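You operate a simulated robot arm through the tools that you are given. There is no shell and no other tool. Be economical: measure what you need, move in short steps, check, and stop when the job is done.

Carry out the task below with a simulated robot arm. There is one attempt and no reset: what you move stays moved.

TASK
Take the purple large cover cap from the top of the table by the fence and put it on top of the cream pan there. Then stack the small beige tub that says "6.3 %" from the top of the table by the fence on top of the small beige tub marked "7.9 %".
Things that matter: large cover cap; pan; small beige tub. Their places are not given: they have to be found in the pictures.

It is judged by the outcome, as a careful person would: the job done as asked, and still so three seconds after it is handed in. It fails if anything else is knocked over, pushed out of place, dropped, spilled or broken.

THE ROBOT
A 7-joint arm with a two-finger parallel gripper, fixed in place. Base frame: the origin is at the foot of the arm, x ahead of it, y to its left, z up; the work surface is at about z = 0.86. Lengths are in m, angles in degrees, forces in N, time in s.
With the tool pointing down near the work surface it reaches from about 0.24 to 0.68 m from the base axis. Its first joint turns from -66.0 to 66.0 degrees. Payload 2.4 kg.
Tool frame: the origin (TCP) lies between the finger pads and is the grasp point; the fingertips stand 0.03 m ahead of it; z points along the fingers, y is the line along which they close. The gripper opens to 0.094 m. The fingers are 0.028 m wide and 0.01 m thick; the gripper's body (0.05 by 0.096 m) begins 0.055 m behind the TCP.
Orientation is told as [roll, pitch, yaw] about the base's x, y, z axes, in that order, counted from this pose: with the fingers straight down and closing along the base's y, the tool's x points along the base's -x, its y along +y and its z along -z.

THE INTERFACE
- The arm moves only by the tool drive_tool. Its argument "targets" is a list that holds one entry, the list of rows, each a list of 7 numbers: the finger opening in cm, from 0 to 9.4, then the shift along the base's x, y, z in cm, then the turn, a rotation vector about the base's x, y, z in degrees. In form: [[[claw, x, y, z, ax, ay, az], ...]]. A call has 1 to 8 rows; each row shifts and turns the commanded pose from where the row before left it. A row lasts 0.2 s, in which the tool goes at most 0.05 m and 8.6 degrees; a call with a longer step from one row to the next is refused whole, and so is a gripper value outside its range. A pose out of reach is approached as far as the arm can. The call stops where the force on the tool passes 40 N (or 10 N more than at its start, if that is more) or the arm is blocked; 0.2 s more then pass. The fingers move at their own pace (about 0.153 m/s each) and stop on an object; they squeeze with about 43 N. The grip force told is the motor's: it shows also when the fingers shut on nothing. Time passes only in rows, and 0.2 s behind the last, so rows that do not move let the fingers close. It gives the time, the measured TCP pose, the force on the tool (base axes), the opening and the grip force at its end, in the units of the frame above (readings bear some noise), and new pictures: "views" is both (left out), scene, wrist or none.
- Cameras (640 x 400 px; columns grow to the right, rows downward): "scene" is fixed at [0.0551, 0.4857, 1.4533]; the picture's right is [-0.59, -0.81, 0.00], its down [-0.39, 0.28, -0.87] and it looks along [0.71, -0.51, -0.48] (base axes); focal length 312 px, centre (320, 200). "wrist" rides on the gripper at [-0.037, 0, -0.058] in the tool frame; the picture's right is [0.00, -1.00, 0.00], its down [0.97, 0.00, -0.24] and it looks along [0.24, 0.00, 0.97] (tool axes); focal length 218 px, centre (320, 200).
- pixel_to_xyz(camera, pixels): for up to 12 pixels [column, row] of the newest picture of that camera ("zoom" is the newest enlarged one), the place [x, y, z] in the base frame of the surface seen there, good to about 0.002 m. No time passes.
- zoom(camera, box): a new picture of the part [left, top, right, bottom] of that camera's present view, enlarged. No time passes.
- finish_job(): hands the job in; it is judged then, once.

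Work in short steps. Measure before you move; look again where a grasp or a placing could have gone wrong, and mend it. You have 80 turns and 120 pictures in all, the two below and enlarged ones among them. Open the gripper and draw the arm clear of the work before you hand the job in, unless the task says otherwise; then end with one line.

The tools are called after ">>>" as name(argument=value, ...) on one line, values as JSON. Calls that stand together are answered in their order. drive_tool: Moves the arm, as the interface text tells. Its arguments: {"type":"object","properties":{"targets":{"type":"array","items":{"type":"array","items":{"type":"array","items":{"type":"number"}}}},"views":{"type":"string","enum":["both","scene","wrist","none"]}},"required":["targets"]} The other tools are called the same way: pixel_to_xyz (camera, pixels) gives the place of the surface under pixels of a picture; zoom (camera, box) takes an enlarged picture of a part of a camera's view; finish_job () hands the job in.

At the start:

```text
clock: 0.0
position: [0.4006, 0.1067, 1.2018]
ee_rot: [0.1, 0.0, 0.0]
force: [-0.7, 0.4, -0.6]
width: 0.094
finger_force: 0.0
```

scene: 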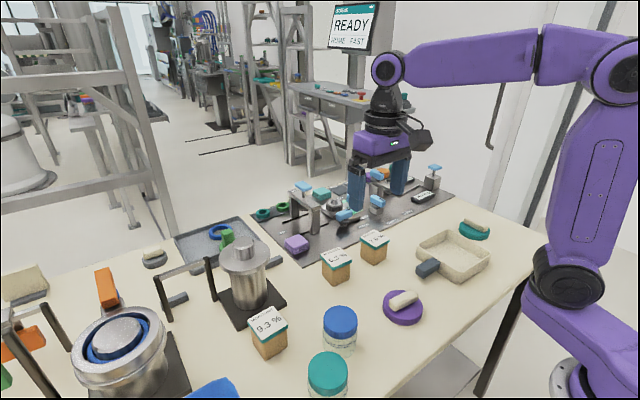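
wrist: 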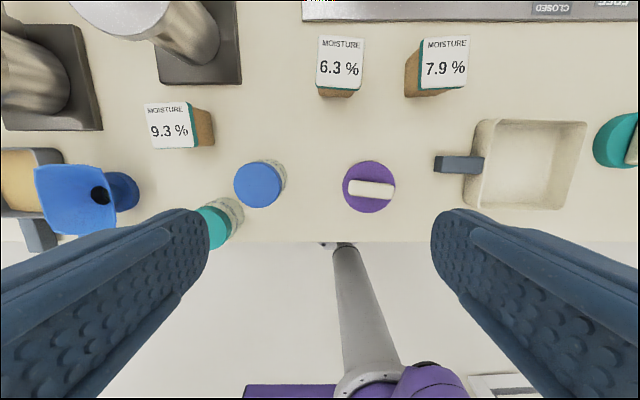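

The purple lid is at scene (403,305), the cream pan at (455,257), and the tubs at (336,265) and (374,246). I'll enlarge the view and measure them.

>>> zoom(camera="scene", box=[300, 210, 500, 335])

>>> pixel_to_xyz(camera="wrist", pixels=[[350, 188], [371, 189], [393, 190], [369, 163], [369, 209], [480, 165], [525, 165], [582, 125], [565, 207], [490, 122], [475, 206], [437, 164]])

>>> pixel_to_xyz(camera="wrist", pixels=[[319, 38], [363, 38], [317, 85], [361, 88], [340, 94], [424, 39], [469, 38], [421, 86], [465, 86], [412, 90], [345, 188], [396, 180]])

```text
3.20 times, centred on (400, 272) of scene
```

zoom: 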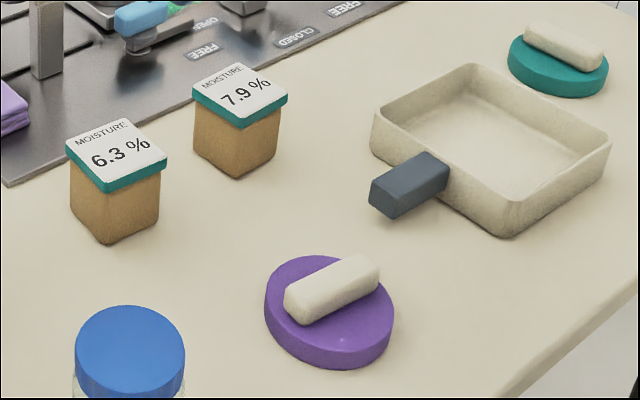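

```text
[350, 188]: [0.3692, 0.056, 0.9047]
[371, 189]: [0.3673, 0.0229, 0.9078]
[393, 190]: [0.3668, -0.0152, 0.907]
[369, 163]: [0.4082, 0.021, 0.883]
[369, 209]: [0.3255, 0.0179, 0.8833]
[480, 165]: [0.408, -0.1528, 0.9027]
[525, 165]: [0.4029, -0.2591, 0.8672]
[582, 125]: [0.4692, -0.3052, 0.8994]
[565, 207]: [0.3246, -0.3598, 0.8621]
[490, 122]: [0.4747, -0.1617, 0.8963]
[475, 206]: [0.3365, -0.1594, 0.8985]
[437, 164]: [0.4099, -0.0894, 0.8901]
```

```text
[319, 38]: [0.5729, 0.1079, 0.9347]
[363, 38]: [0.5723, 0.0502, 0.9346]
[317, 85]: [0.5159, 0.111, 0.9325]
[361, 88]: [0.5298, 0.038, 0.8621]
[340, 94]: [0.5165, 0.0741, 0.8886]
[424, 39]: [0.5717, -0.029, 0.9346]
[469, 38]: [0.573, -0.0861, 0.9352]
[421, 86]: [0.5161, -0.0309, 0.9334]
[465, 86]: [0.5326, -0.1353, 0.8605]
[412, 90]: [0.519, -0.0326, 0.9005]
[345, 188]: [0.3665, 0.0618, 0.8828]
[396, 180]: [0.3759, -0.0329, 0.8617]
```

The lid handle is centred at about (0.368, 0.021), runs along y, and its top is at z 0.908. The pan is centred at about (0.405, -0.232) with its rim at 0.90 and floor at 0.867. I'll turn the tool 88° so the fingers close along x, and move over the lid.

>>> drive_tool(targets=[[[9.4, -0.4, -1.1, -1, 0, 0, 8], [9.4, -0.4, -1.1, -1, 0, 0, 8], [9.4, -0.4, -1.1, -1, 0, 0, 8], [9.4, -0.4, -1.1, -1, 0, 0, 8], [9.4, -0.4, -1.1, -1, 0, 0, 8], [9.4, -0.4, -1.1, -1, 0, 0, 8], [9.4, -0.4, -1.0, -1, 0, 0, 8], [9.4, -0.4, -1.0, -1, 0, 0, 8]]], views="none")

>>> drive_tool(targets=[[[9.4, 0, 0, -3, 0, 0, 8], [9.4, 0, 0, -3, 0, 0, 8], [9.4, 0, 0, -3, 0, 0, 8], [9.4, 0, 0, -1, 0, 0, 0], [9.4, 0, 0, 0, 0, 0, 0]]], views="both")

```text
clock: 1.8
position: [0.3687, 0.0209, 1.1211]
ee_rot: [0.0, 0.0, 64.1]
force: [0.2, 0.3, 0.5]
width: 0.0941
finger_force: 0.1
```

```text
clock: 3.0
position: [0.3685, 0.0184, 1.021]
ee_rot: [-0.1, 0.0, 88.1]
force: [0.0, 0.8, 0.0]
width: 0.0942
finger_force: 0.0
```

scene: 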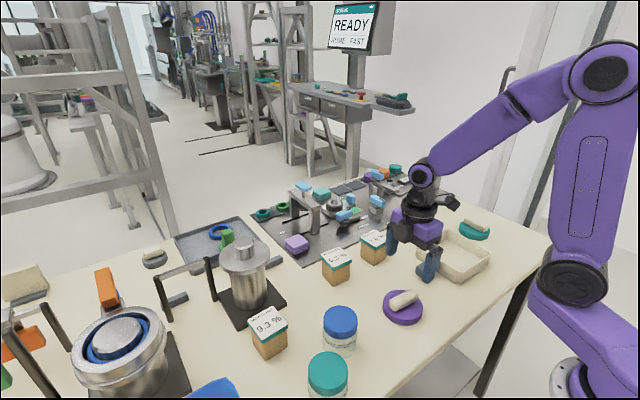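
wrist: 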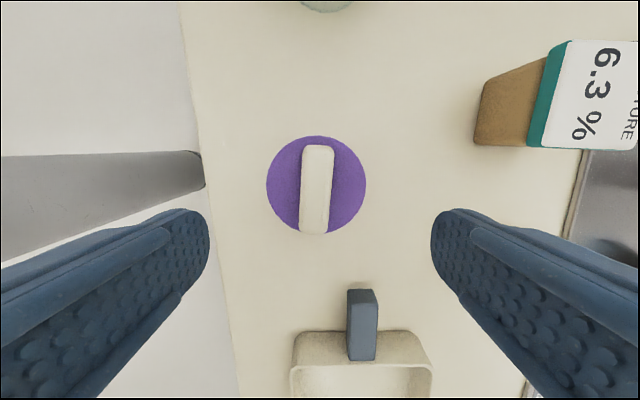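

The handle shows at wrist (317,188). I'll measure it again before going down.

>>> pixel_to_xyz(camera="wrist", pixels=[[318, 150], [315, 222], [305, 186], [330, 186], [270, 186], [363, 186], [316, 138], [316, 190], [294, 369], [431, 369], [350, 215]])

```text
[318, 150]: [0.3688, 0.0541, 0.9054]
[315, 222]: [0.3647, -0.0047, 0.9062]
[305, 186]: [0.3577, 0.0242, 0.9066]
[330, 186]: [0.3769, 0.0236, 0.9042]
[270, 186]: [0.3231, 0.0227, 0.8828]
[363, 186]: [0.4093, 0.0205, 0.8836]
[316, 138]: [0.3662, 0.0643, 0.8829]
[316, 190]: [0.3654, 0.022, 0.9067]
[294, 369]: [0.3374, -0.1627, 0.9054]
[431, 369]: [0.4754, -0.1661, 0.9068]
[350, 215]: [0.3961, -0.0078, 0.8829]
```

The handle centre is (0.367, 0.022), tilted about 3–4°. I'll lower to TCP z 0.917, so the tips stay just above the disc, and close.

>>> drive_tool(targets=[[[7, -0.1, 0.3, -3, 0, 0, -2], [6, 0, 0, -3, 0, 0, 0], [6, 0, 0, -2.5, 0, 0, 0], [6, 0, 0, -1.8, 0, 0, 0], [6, 0, 0, 0, 0, 0, 0], [0, 0, 0, 0, 0, 0, 0], [0, 0, 0, 0, 0, 0, 0], [0, 0, 0, 0, 0, 0, 0]]], views="wrist")

```text
clock: 4.8
position: [0.3667, 0.024, 0.9168]
ee_rot: [0.1, 0.1, 85.9]
force: [0.7, 0.3, -1.0]
width: 0.025
finger_force: 43.5
```

wrist: 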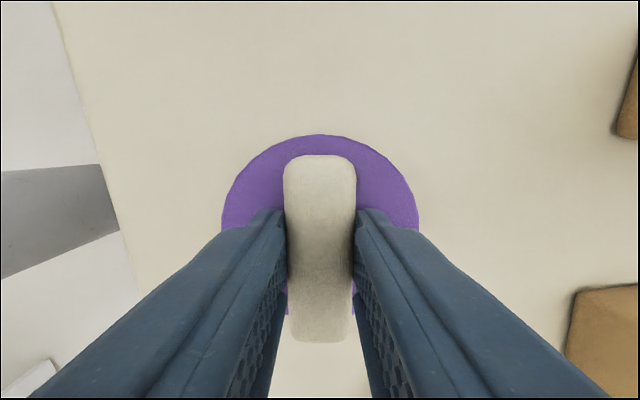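

The grip holds at 2.5 cm. I'll lift 9 cm and look.

>>> drive_tool(targets=[[[0, 0, 0, 1, 0, 0, 0], [0, 0, 0, 2, 0, 0, 0], [0, 0, 0, 3, 0, 0, 0], [0, 0, 0, 3, 0, 0, 0], [0, 0, 0, 0, 0, 0, 0]]], views="both")

```text
clock: 6.0
position: [0.3672, 0.0219, 1.0071]
ee_rot: [0.0, 0.0, 86.0]
force: [0.0, 0.1, -0.2]
width: 0.025
finger_force: 42.8
```

scene: 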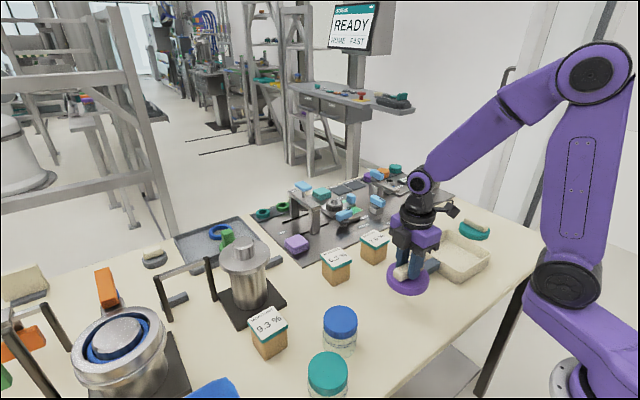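
wrist: 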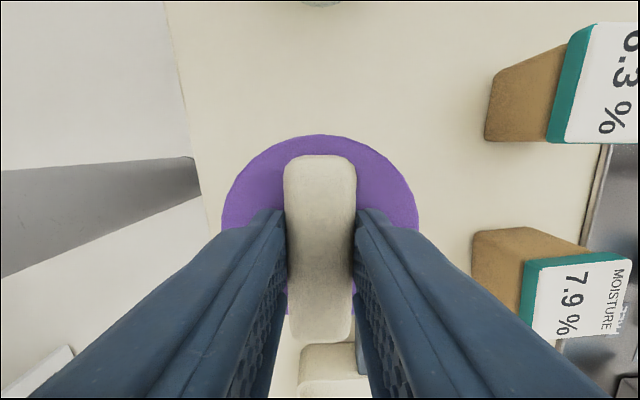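

The lid is held level. I'll carry it over the pan at this height; its underside is at about 0.95, above the rim at 0.905.

>>> drive_tool(targets=[[[0, 0.5, -3.2, 0, 0, 0, 0], [0, 0.5, -3.2, 0, 0, 0, 0], [0, 0.5, -3.2, 0, 0, 0, 0], [0, 0.5, -3.2, 0, 0, 0, 0], [0, 0.5, -3.2, 0, 0, 0, 0], [0, 0.5, -3.2, 0, 0, 0, 0], [0, 0.5, -3.2, 0, 0, 0, 0], [0, 0.3, -3, 0, 0, 0, 0]]], views="both")

>>> zoom(camera="scene", box=[380, 195, 540, 295])

```text
clock: 7.8
position: [0.4052, -0.2295, 1.0067]
ee_rot: [0.1, 0.0, 86.1]
force: [-0.2, 0.1, -1.9]
width: 0.0249
finger_force: 42.9
```

scene: 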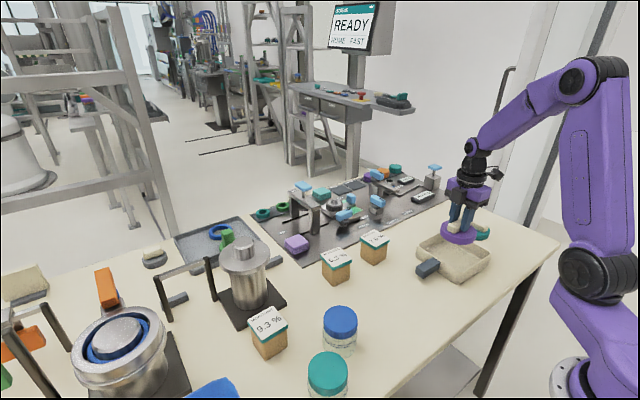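
wrist: 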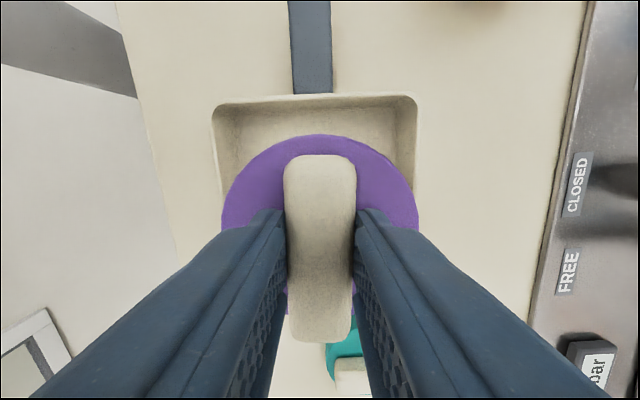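

```text
4.00 times, centred on (460, 245) of scene
```

zoom: 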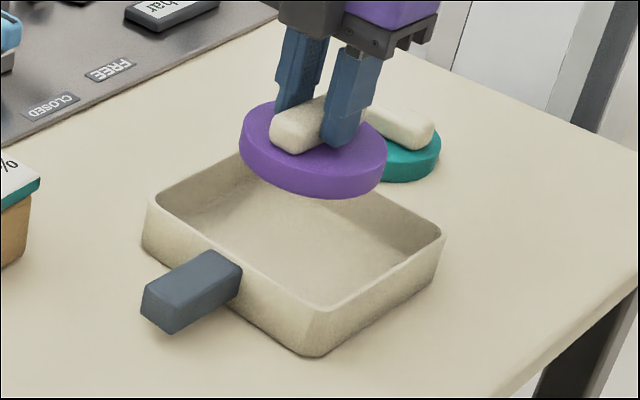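

I'll check the pan's rim corners in the enlarged view before placing.

>>> pixel_to_xyz(camera="zoom", pixels=[[151, 202], [318, 309], [440, 236], [380, 272], [230, 257], [315, 150], [250, 110], [385, 160], [310, 260], [408, 215]])

>>> pixel_to_xyz(camera="wrist", pixels=[[213, 130], [417, 130], [314, 96], [230, 205], [412, 205], [320, 137]])

```text
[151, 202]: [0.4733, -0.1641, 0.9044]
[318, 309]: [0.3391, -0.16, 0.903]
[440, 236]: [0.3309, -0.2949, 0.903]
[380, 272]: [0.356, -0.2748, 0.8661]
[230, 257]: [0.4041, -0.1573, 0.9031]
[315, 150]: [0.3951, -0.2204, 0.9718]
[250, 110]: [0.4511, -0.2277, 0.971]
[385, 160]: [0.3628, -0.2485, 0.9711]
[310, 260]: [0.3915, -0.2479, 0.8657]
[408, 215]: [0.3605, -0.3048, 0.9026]
```

```text
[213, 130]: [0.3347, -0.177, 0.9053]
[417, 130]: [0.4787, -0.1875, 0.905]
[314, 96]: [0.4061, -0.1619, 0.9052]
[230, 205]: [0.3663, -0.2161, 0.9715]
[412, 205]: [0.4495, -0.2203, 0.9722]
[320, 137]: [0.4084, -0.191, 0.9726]
```

The pan is centred at (0.406, -0.232) and the lid at (0.407, -0.2325), so they line up. I'll lower to just above floor contact (TCP about 0.922), then open slightly.

>>> drive_tool(targets=[[[0, -0.1, 0, -3, 0, 0, 0], [0, 0, 0, -3, 0, 0, 0], [0, 0, 0, -1.5, 0, 0, 0], [0, 0, 0, -0.6, 0, 0, 0], [0, 0, 0, -0.3, 0, 0, 0], [0, 0, 0, 0, 0, 0, 0]]], views="scene")

```text
clock: 9.2
position: [0.404, -0.231, 0.9239]
ee_rot: [0.1, -0.1, 86.0]
force: [-0.4, 1.0, -0.7]
width: 0.0249
finger_force: 42.5
```

scene: 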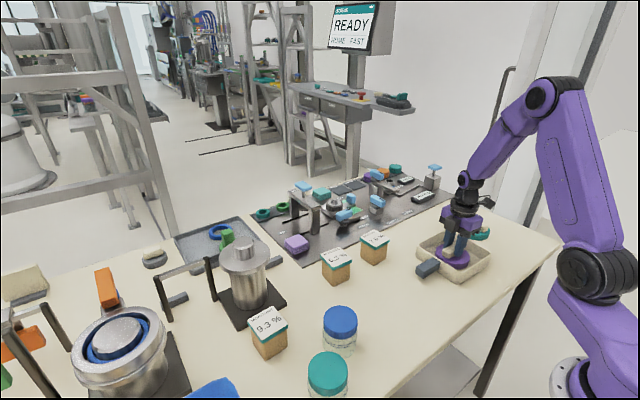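

The lid is inside the pan, about 1–2 mm above the floor. I'll ease it down, release and rise.

>>> drive_tool(targets=[[[0, 0, 0, -0.15, 0, 0, 0], [0, 0, 0, 0, 0, 0, 0], [5, 0, 0, 0, 0, 0, 0], [5, 0, 0, 0, 0, 0, 0], [5, 0, 0, 2, 0, 0, 0], [5, 0, 0, 4, 0, 0, 0], [5, 0, 0, 4, 0, 0, 0], [5, 0, 0, 4, 0, 0, 0]]], views="both")

```text
clock: 11.0
position: [0.4042, -0.2297, 1.0624]
ee_rot: [0.1, 0.0, 86.1]
force: [0.1, 0.7, -0.4]
width: 0.0499
finger_force: 0.1
```

scene: 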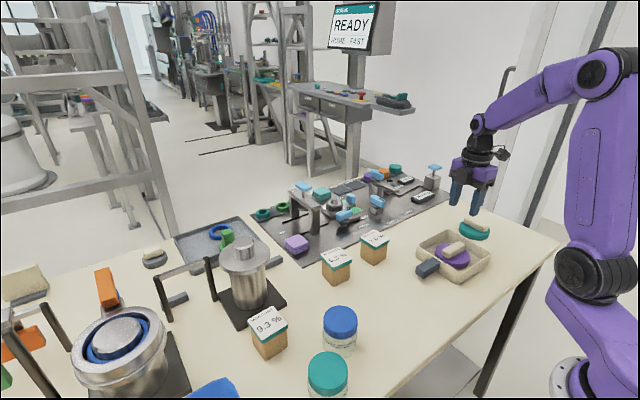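
wrist: 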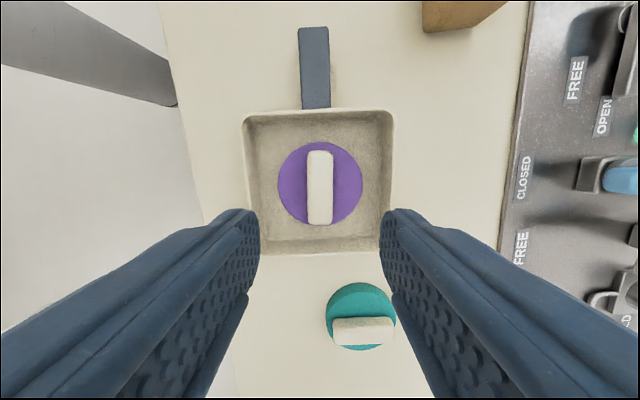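

The lid sits flat inside the pan. Next I'll turn back to yaw 0 and travel to above the 6.3 % tub.

>>> drive_tool(targets=[[[5, 0.5, 2.5, 1, 0, 0, -7.8], [7, 1, 3, 1, 0, 0, -7.8], [9.4, 1, 3, 1, 0, 0, -7.8], [9.4, 1, 3, 0, 0, 0, -7.8], [9.4, 1, 3, 0, 0, 0, -7.8], [9.4, 1, 3, 0, 0, 0, -7.8], [9.4, 1, 3, 0, 0, 0, -7.8], [9.4, 1, 3, 0, 0, 0, -7.8]]], views="none")

>>> drive_tool(targets=[[[9.4, 1, 3, 0, 0, 0, -7.9], [9.4, 1, 3, 0, 0, 0, -7.9], [9.4, 0, 1.4, 0, 0, 0, -7.9], [9.4, 0, 0, 0, 0, 0, 0]]], views="both")

```text
clock: 12.8
position: [0.4792, 0.0046, 1.092]
ee_rot: [0.0, 0.0, 23.4]
force: [0.0, -0.4, 0.1]
width: 0.0941
finger_force: 0.1
```

```text
clock: 13.8
position: [0.4979, 0.0797, 1.0932]
ee_rot: [0.0, 0.0, -0.2]
force: [-0.6, -0.7, -0.4]
width: 0.0937
finger_force: 0.1
```

scene: 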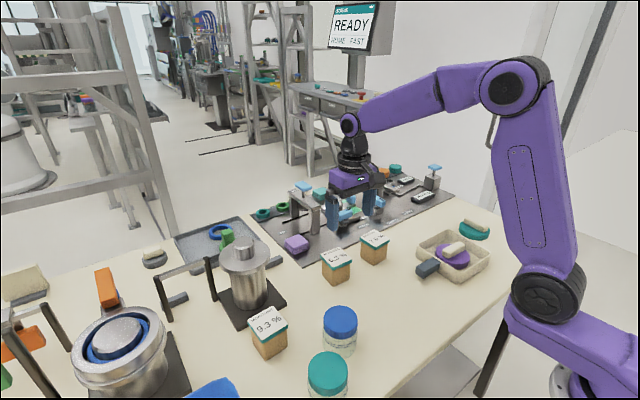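
wrist: 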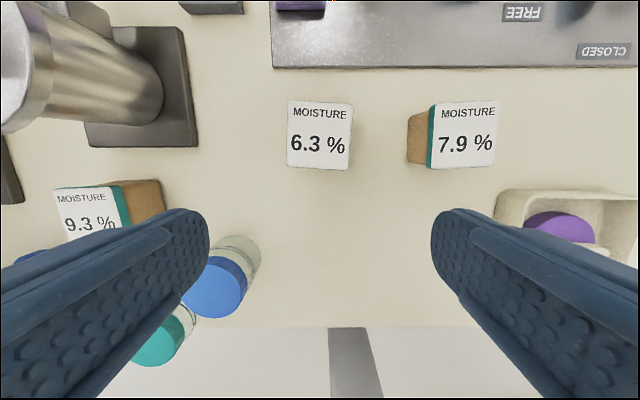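

I'll measure both tubs' lid corners exactly.

>>> pixel_to_xyz(camera="wrist", pixels=[[292, 103], [350, 106], [289, 164], [347, 167], [290, 135], [349, 136], [437, 107], [497, 104], [435, 163], [493, 162], [436, 135], [495, 135]])

>>> zoom(camera="wrist", box=[260, 80, 520, 242])

```text
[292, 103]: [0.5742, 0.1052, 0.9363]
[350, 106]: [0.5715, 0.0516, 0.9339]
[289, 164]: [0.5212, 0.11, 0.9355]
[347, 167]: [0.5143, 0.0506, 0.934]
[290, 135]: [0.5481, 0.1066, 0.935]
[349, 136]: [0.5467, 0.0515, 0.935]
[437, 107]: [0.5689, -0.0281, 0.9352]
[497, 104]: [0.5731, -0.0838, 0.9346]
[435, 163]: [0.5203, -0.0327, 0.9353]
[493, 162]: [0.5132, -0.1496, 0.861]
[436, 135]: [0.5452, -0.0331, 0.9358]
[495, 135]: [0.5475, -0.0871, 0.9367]
```

```text
2.46 times, centred on (390, 161) of wrist
```

zoom: 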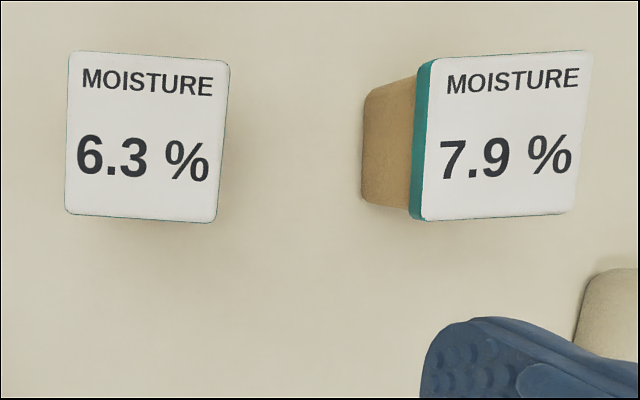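

The 6.3 % tub is centred at (0.544, 0.079) with a yaw of about -3.5°, and its top is at 0.935. I'll align above it and descend partway.

>>> drive_tool(targets=[[[9.4, 2.3, -0.05, 0, 0, 0, -3.5], [9.4, 2.3, 0, 0, 0, 0, 0], [9.4, 0, 0, -4, 0, 0, 0], [9.4, 0, 0, -4, 0, 0, 0], [9.4, 0, 0, 0, 0, 0, 0]]], views="wrist")

```text
clock: 15.0
position: [0.5466, 0.0788, 1.0115]
ee_rot: [0.0, 0.0, -3.6]
force: [0.4, -0.3, 0.4]
width: 0.094
finger_force: 0.1
```

wrist: 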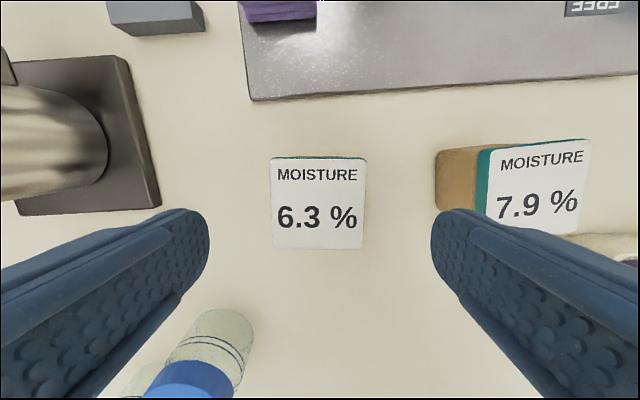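

It's well centred and aligned. I'll measure the 7.9 % tub's orientation from here, then descend and close.

>>> pixel_to_xyz(camera="wrist", pixels=[[494, 153], [588, 142], [490, 208], [575, 230], [535, 148], [489, 180], [582, 190], [276, 160], [362, 161], [275, 245], [360, 246]])

>>> drive_tool(targets=[[[9.4, -0.2, 0, -4, 0, 0, 0], [9.4, 0, 0, -4, 0, 0, 0], [9.4, 0, 0, -1.9, 0, 0, 0], [9.4, 0, 0, 0, 0, 0, 0], [4, 0, 0, 0, 0, 0, 0], [4, 0, 0, 0, 0, 0, 0], [4, 0, 0, 0, 0, 0, 0]]], views="both")

```text
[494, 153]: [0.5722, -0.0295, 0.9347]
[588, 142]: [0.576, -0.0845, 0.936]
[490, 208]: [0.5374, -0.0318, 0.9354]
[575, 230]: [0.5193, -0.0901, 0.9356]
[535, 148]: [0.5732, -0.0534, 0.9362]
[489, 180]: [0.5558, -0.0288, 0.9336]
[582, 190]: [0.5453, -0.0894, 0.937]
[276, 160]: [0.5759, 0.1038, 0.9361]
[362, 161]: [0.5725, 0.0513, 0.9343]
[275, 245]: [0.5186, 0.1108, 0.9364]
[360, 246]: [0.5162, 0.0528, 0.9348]
```

```text
clock: 16.6
position: [0.5433, 0.0753, 0.9134]
ee_rot: [0.0, 0.1, -3.5]
force: [0.7, 0.3, -0.4]
width: 0.0639
finger_force: 42.9
```

scene: 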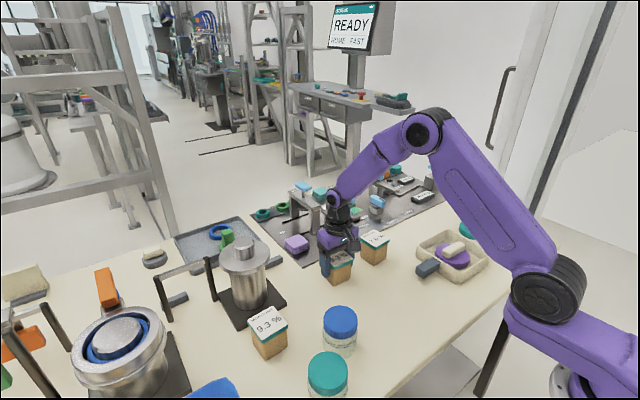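
wrist: 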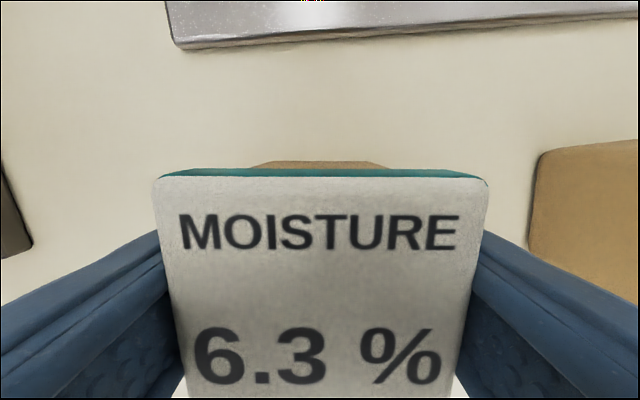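

Gripped at 6.4 cm. I'll lift it straight up 12 cm.

>>> drive_tool(targets=[[[4, 0, 0, 1, 0, 0, 0], [4, 0, 0, 3, 0, 0, 0], [4, 0, 0, 4, 0, 0, 0], [4, 0, 0, 4, 0, 0, 0], [4, 0, 0, 0, 0, 0, 0]]], views="both")

>>> zoom(camera="scene", box=[280, 180, 440, 280])

```text
clock: 17.8
position: [0.544, 0.0784, 1.0338]
ee_rot: [0.0, 0.0, -3.7]
force: [0.6, -1.0, -0.9]
width: 0.0637
finger_force: 43.1
```

scene: 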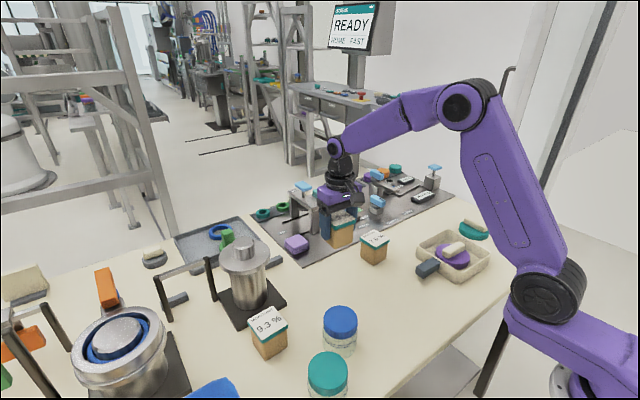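
wrist: 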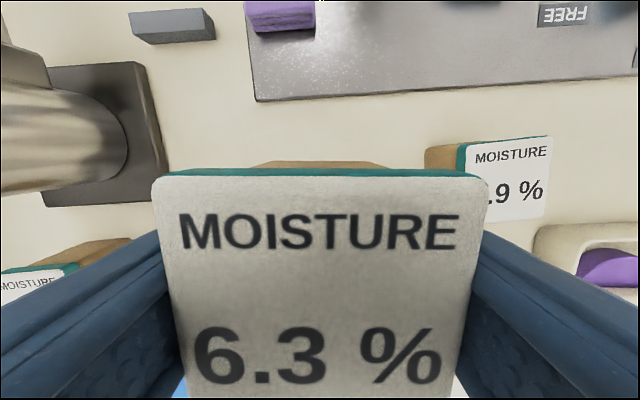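

```text
4.00 times, centred on (360, 230) of scene
```

zoom: 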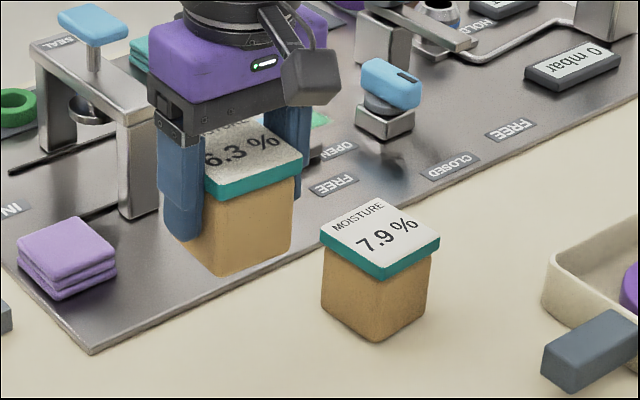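

It's held upright. I'll measure the corners of both lids in this enlarged view for an accurate offset.

>>> pixel_to_xyz(camera="zoom", pixels=[[323, 230], [384, 264], [437, 239], [377, 200], [380, 232], [214, 182], [300, 155], [260, 125], [350, 215], [410, 219], [412, 252], [352, 247]])

>>> pixel_to_xyz(camera="wrist", pixels=[[470, 146], [548, 138], [544, 215], [490, 219], [547, 176], [510, 142], [516, 218], [160, 182], [480, 182], [320, 181]])

```text
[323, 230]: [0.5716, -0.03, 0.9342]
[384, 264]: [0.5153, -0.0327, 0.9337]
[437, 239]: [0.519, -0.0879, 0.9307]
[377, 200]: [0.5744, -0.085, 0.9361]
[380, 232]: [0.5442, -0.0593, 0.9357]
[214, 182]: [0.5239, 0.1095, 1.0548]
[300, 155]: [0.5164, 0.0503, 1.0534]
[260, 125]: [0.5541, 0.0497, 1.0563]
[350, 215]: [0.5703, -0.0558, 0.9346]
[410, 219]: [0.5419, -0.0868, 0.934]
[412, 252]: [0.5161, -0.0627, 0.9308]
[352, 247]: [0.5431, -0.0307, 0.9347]
```

```text
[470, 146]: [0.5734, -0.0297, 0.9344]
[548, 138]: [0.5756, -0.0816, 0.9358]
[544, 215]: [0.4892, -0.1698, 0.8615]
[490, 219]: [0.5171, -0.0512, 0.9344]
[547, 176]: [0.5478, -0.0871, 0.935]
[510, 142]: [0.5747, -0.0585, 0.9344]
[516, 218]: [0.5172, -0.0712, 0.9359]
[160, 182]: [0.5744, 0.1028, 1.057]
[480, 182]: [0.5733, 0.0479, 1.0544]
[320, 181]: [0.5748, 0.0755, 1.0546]
```

The 7.9 % tub is centred at (0.545, -0.059) with yaw +2.9°. The held tub is at (0.5465, 0.0777) with yaw -3.6°. I'll shift by (-0.15, -13.65) cm, turn +6.5°, and check.

>>> drive_tool(targets=[[[4, 0, -2, 0, 0, 0, 1.3], [4, 0, -3, 0, 0, 0, 1.3], [4, -0.1, -3, 0, 0, 0, 1.3], [4, -0.05, -3, 0, 0, 0, 1.3], [4, 0, -2.65, 0, 0, 0, 1.3], [4, 0, 0, -2, 0, 0, 0], [4, 0, 0, -1, 0, 0, 0], [4, 0, 0, 0, 0, 0, 0]]], views="both")

>>> zoom(camera="scene", box=[300, 180, 460, 280])

```text
clock: 19.6
position: [0.5419, -0.0581, 1.0042]
ee_rot: [-0.1, 0.0, 2.8]
force: [0.7, 0.2, -2.3]
width: 0.0638
finger_force: 43.2
```

scene: 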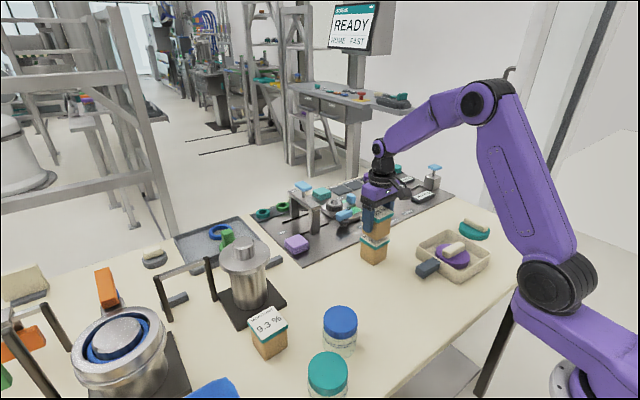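
wrist: 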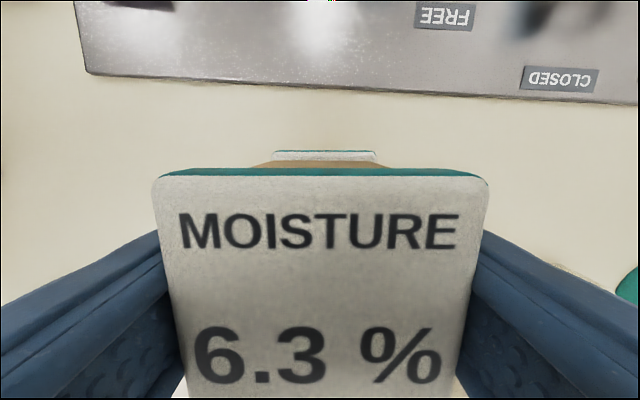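

```text
4.00 times, centred on (380, 230) of scene
```

zoom: 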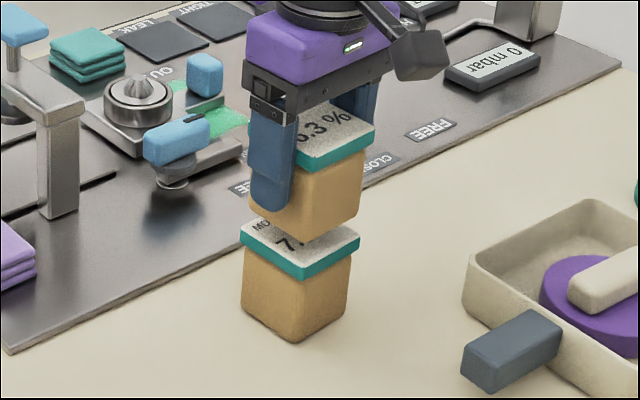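

It's aligned, with a gap of about 1.5 cm. I'll check the edges once more and lower most of the way.

>>> pixel_to_xyz(camera="wrist", pixels=[[165, 181], [484, 182], [320, 180], [276, 155], [374, 155], [325, 154]])

>>> drive_tool(targets=[[[4, 0, 0, -0.8, 0, 0, 0], [4, 0, 0, -0.4, 0, 0, 0], [4, 0, 0, 0, 0, 0, 0]]], views="scene")

>>> zoom(camera="scene", box=[340, 195, 420, 275])

```text
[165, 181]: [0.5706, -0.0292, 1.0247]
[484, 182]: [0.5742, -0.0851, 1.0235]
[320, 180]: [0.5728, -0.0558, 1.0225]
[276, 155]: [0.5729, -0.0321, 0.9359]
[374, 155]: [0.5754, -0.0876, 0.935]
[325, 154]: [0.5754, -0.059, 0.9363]
```

```text
clock: 20.4
position: [0.5412, -0.0592, 0.9909]
ee_rot: [0.0, 0.0, 3.0]
force: [-0.4, -0.1, -1.1]
width: 0.064
finger_force: 43.1
```

scene: 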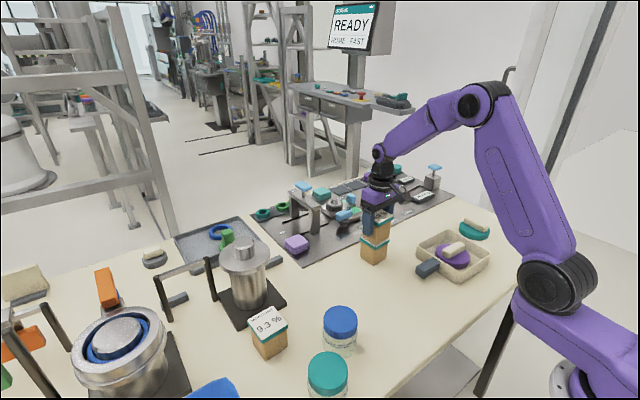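

```text
5.00 times, centred on (380, 235) of scene
```

zoom: 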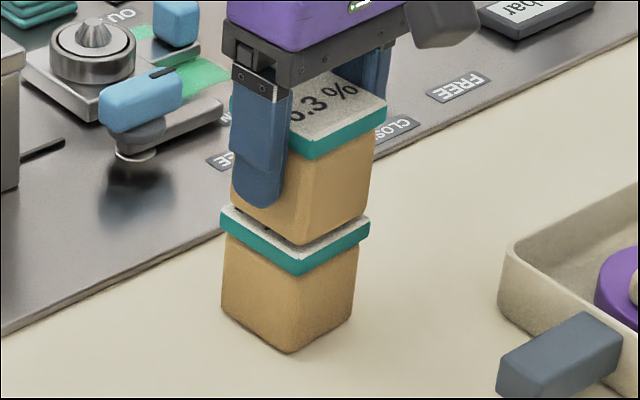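

The offset is only 2 mm. I'll correct it and ease down about 3 mm to contact.

>>> drive_tool(targets=[[[4, 0.15, -0.15, 0, 0, 0, 0], [4, 0, 0, -0.15, 0, 0, 0], [4, 0, 0, -0.1, 0, 0, 0], [4, 0, 0, 0, 0, 0, 0]]], views="none")

>>> zoom(camera="scene", box=[340, 195, 420, 275])

```text
clock: 21.4
position: [0.5433, -0.0588, 0.9885]
ee_rot: [-0.1, 0.1, 3.0]
force: [-0.2, 0.6, -1.6]
width: 0.064
finger_force: 43.3
```

```text
5.00 times, centred on (380, 235) of scene
```

zoom: 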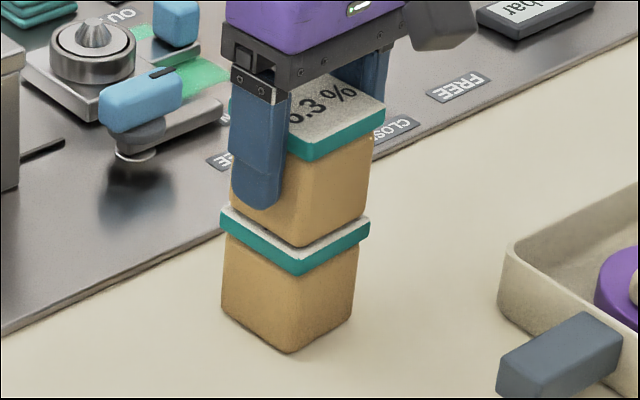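

There's no clear contact force yet, so I'll take another small step down.

>>> drive_tool(targets=[[[4, 0, 0, -0.1, 0, 0, 0], [4, 0, 0, 0, 0, 0, 0]]], views="none")

```text
clock: 22.0
position: [0.5434, -0.0595, 0.9879]
ee_rot: [0.0, 0.0, 2.8]
force: [-1.1, 0.4, 5.0]
width: 0.0639
finger_force: 43.2
```

Contact: the force along z is +5 N. I'll open the fingers gently and pull straight up.

>>> drive_tool(targets=[[[6.8, 0, 0, 0, 0, 0, 0], [8.4, 0, 0, 0, 0, 0, 0], [8.4, 0, 0, 0, 0, 0, 0], [8.4, 0, 0, 1.5, 0, 0, 0], [8.4, 0, 0, 3, 0, 0, 0], [8.4, 0, 0, 4, 0, 0, 0], [8.4, 0, 0, 4, 0, 0, 0], [8.4, -2, 0, 2, 0, 0, 0]]], views="both")

>>> zoom(camera="scene", box=[320, 180, 500, 292])

```text
clock: 23.8
position: [0.5247, -0.0603, 1.1325]
ee_rot: [-0.1, -0.1, 3.0]
force: [-0.4, -0.4, 1.2]
width: 0.084
finger_force: 0.0
```

scene: 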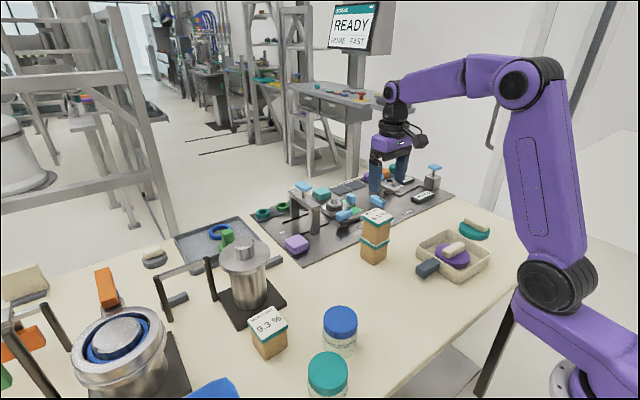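
wrist: 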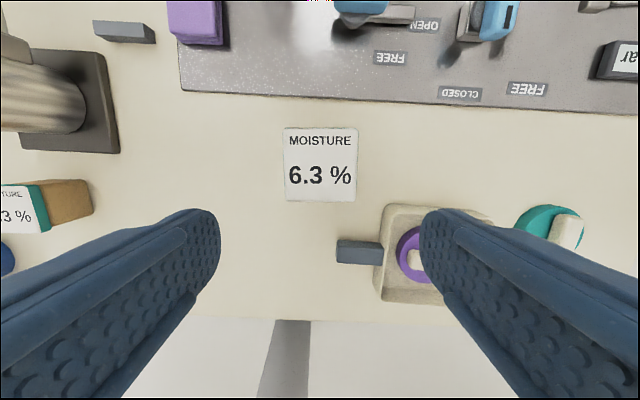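

```text
3.56 times, centred on (410, 236) of scene
```

zoom: 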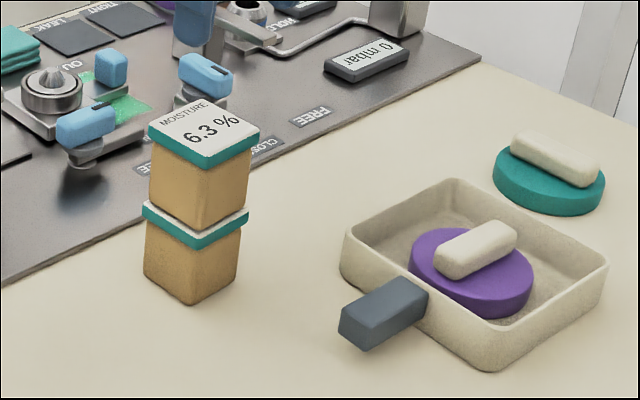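

The tubs are stacked squarely and the lid lies in the pan. I'll draw the arm clear and hand in.

>>> drive_tool(targets=[[[8.4, -2, 2, 3, 0, 0, 0], [8.4, -3, 2, 3, 0, 0, 0], [8.4, -3, 2, 2, 0, 0, 0], [8.4, 0, 0, 0, 0, 0, 0]]], views="scene")

>>> finish_job()

```text
clock: 24.8
position: [0.4429, 0.0019, 1.2131]
ee_rot: [0.0, 0.1, 2.9]
force: [-0.4, 0.6, 0.9]
width: 0.0839
finger_force: 0.1
```

scene: 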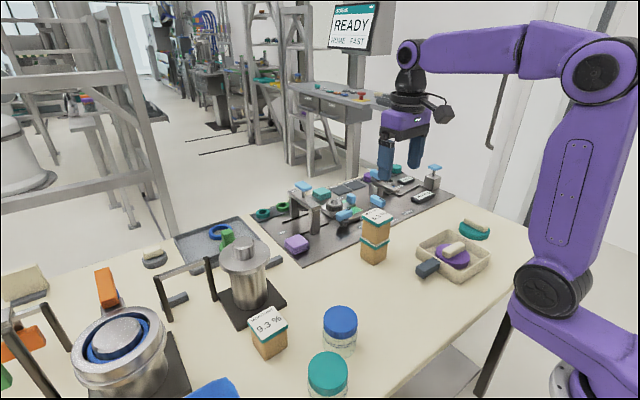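

```text
The job is handed in.
```

The job is handed in: the 6.3 % tub is stacked squarely on the 7.9 % tub, and the purple cap is on the cream pan, lying flat inside it because it is too small (about 8.5 cm against 14.5 cm) to rest on the rim.
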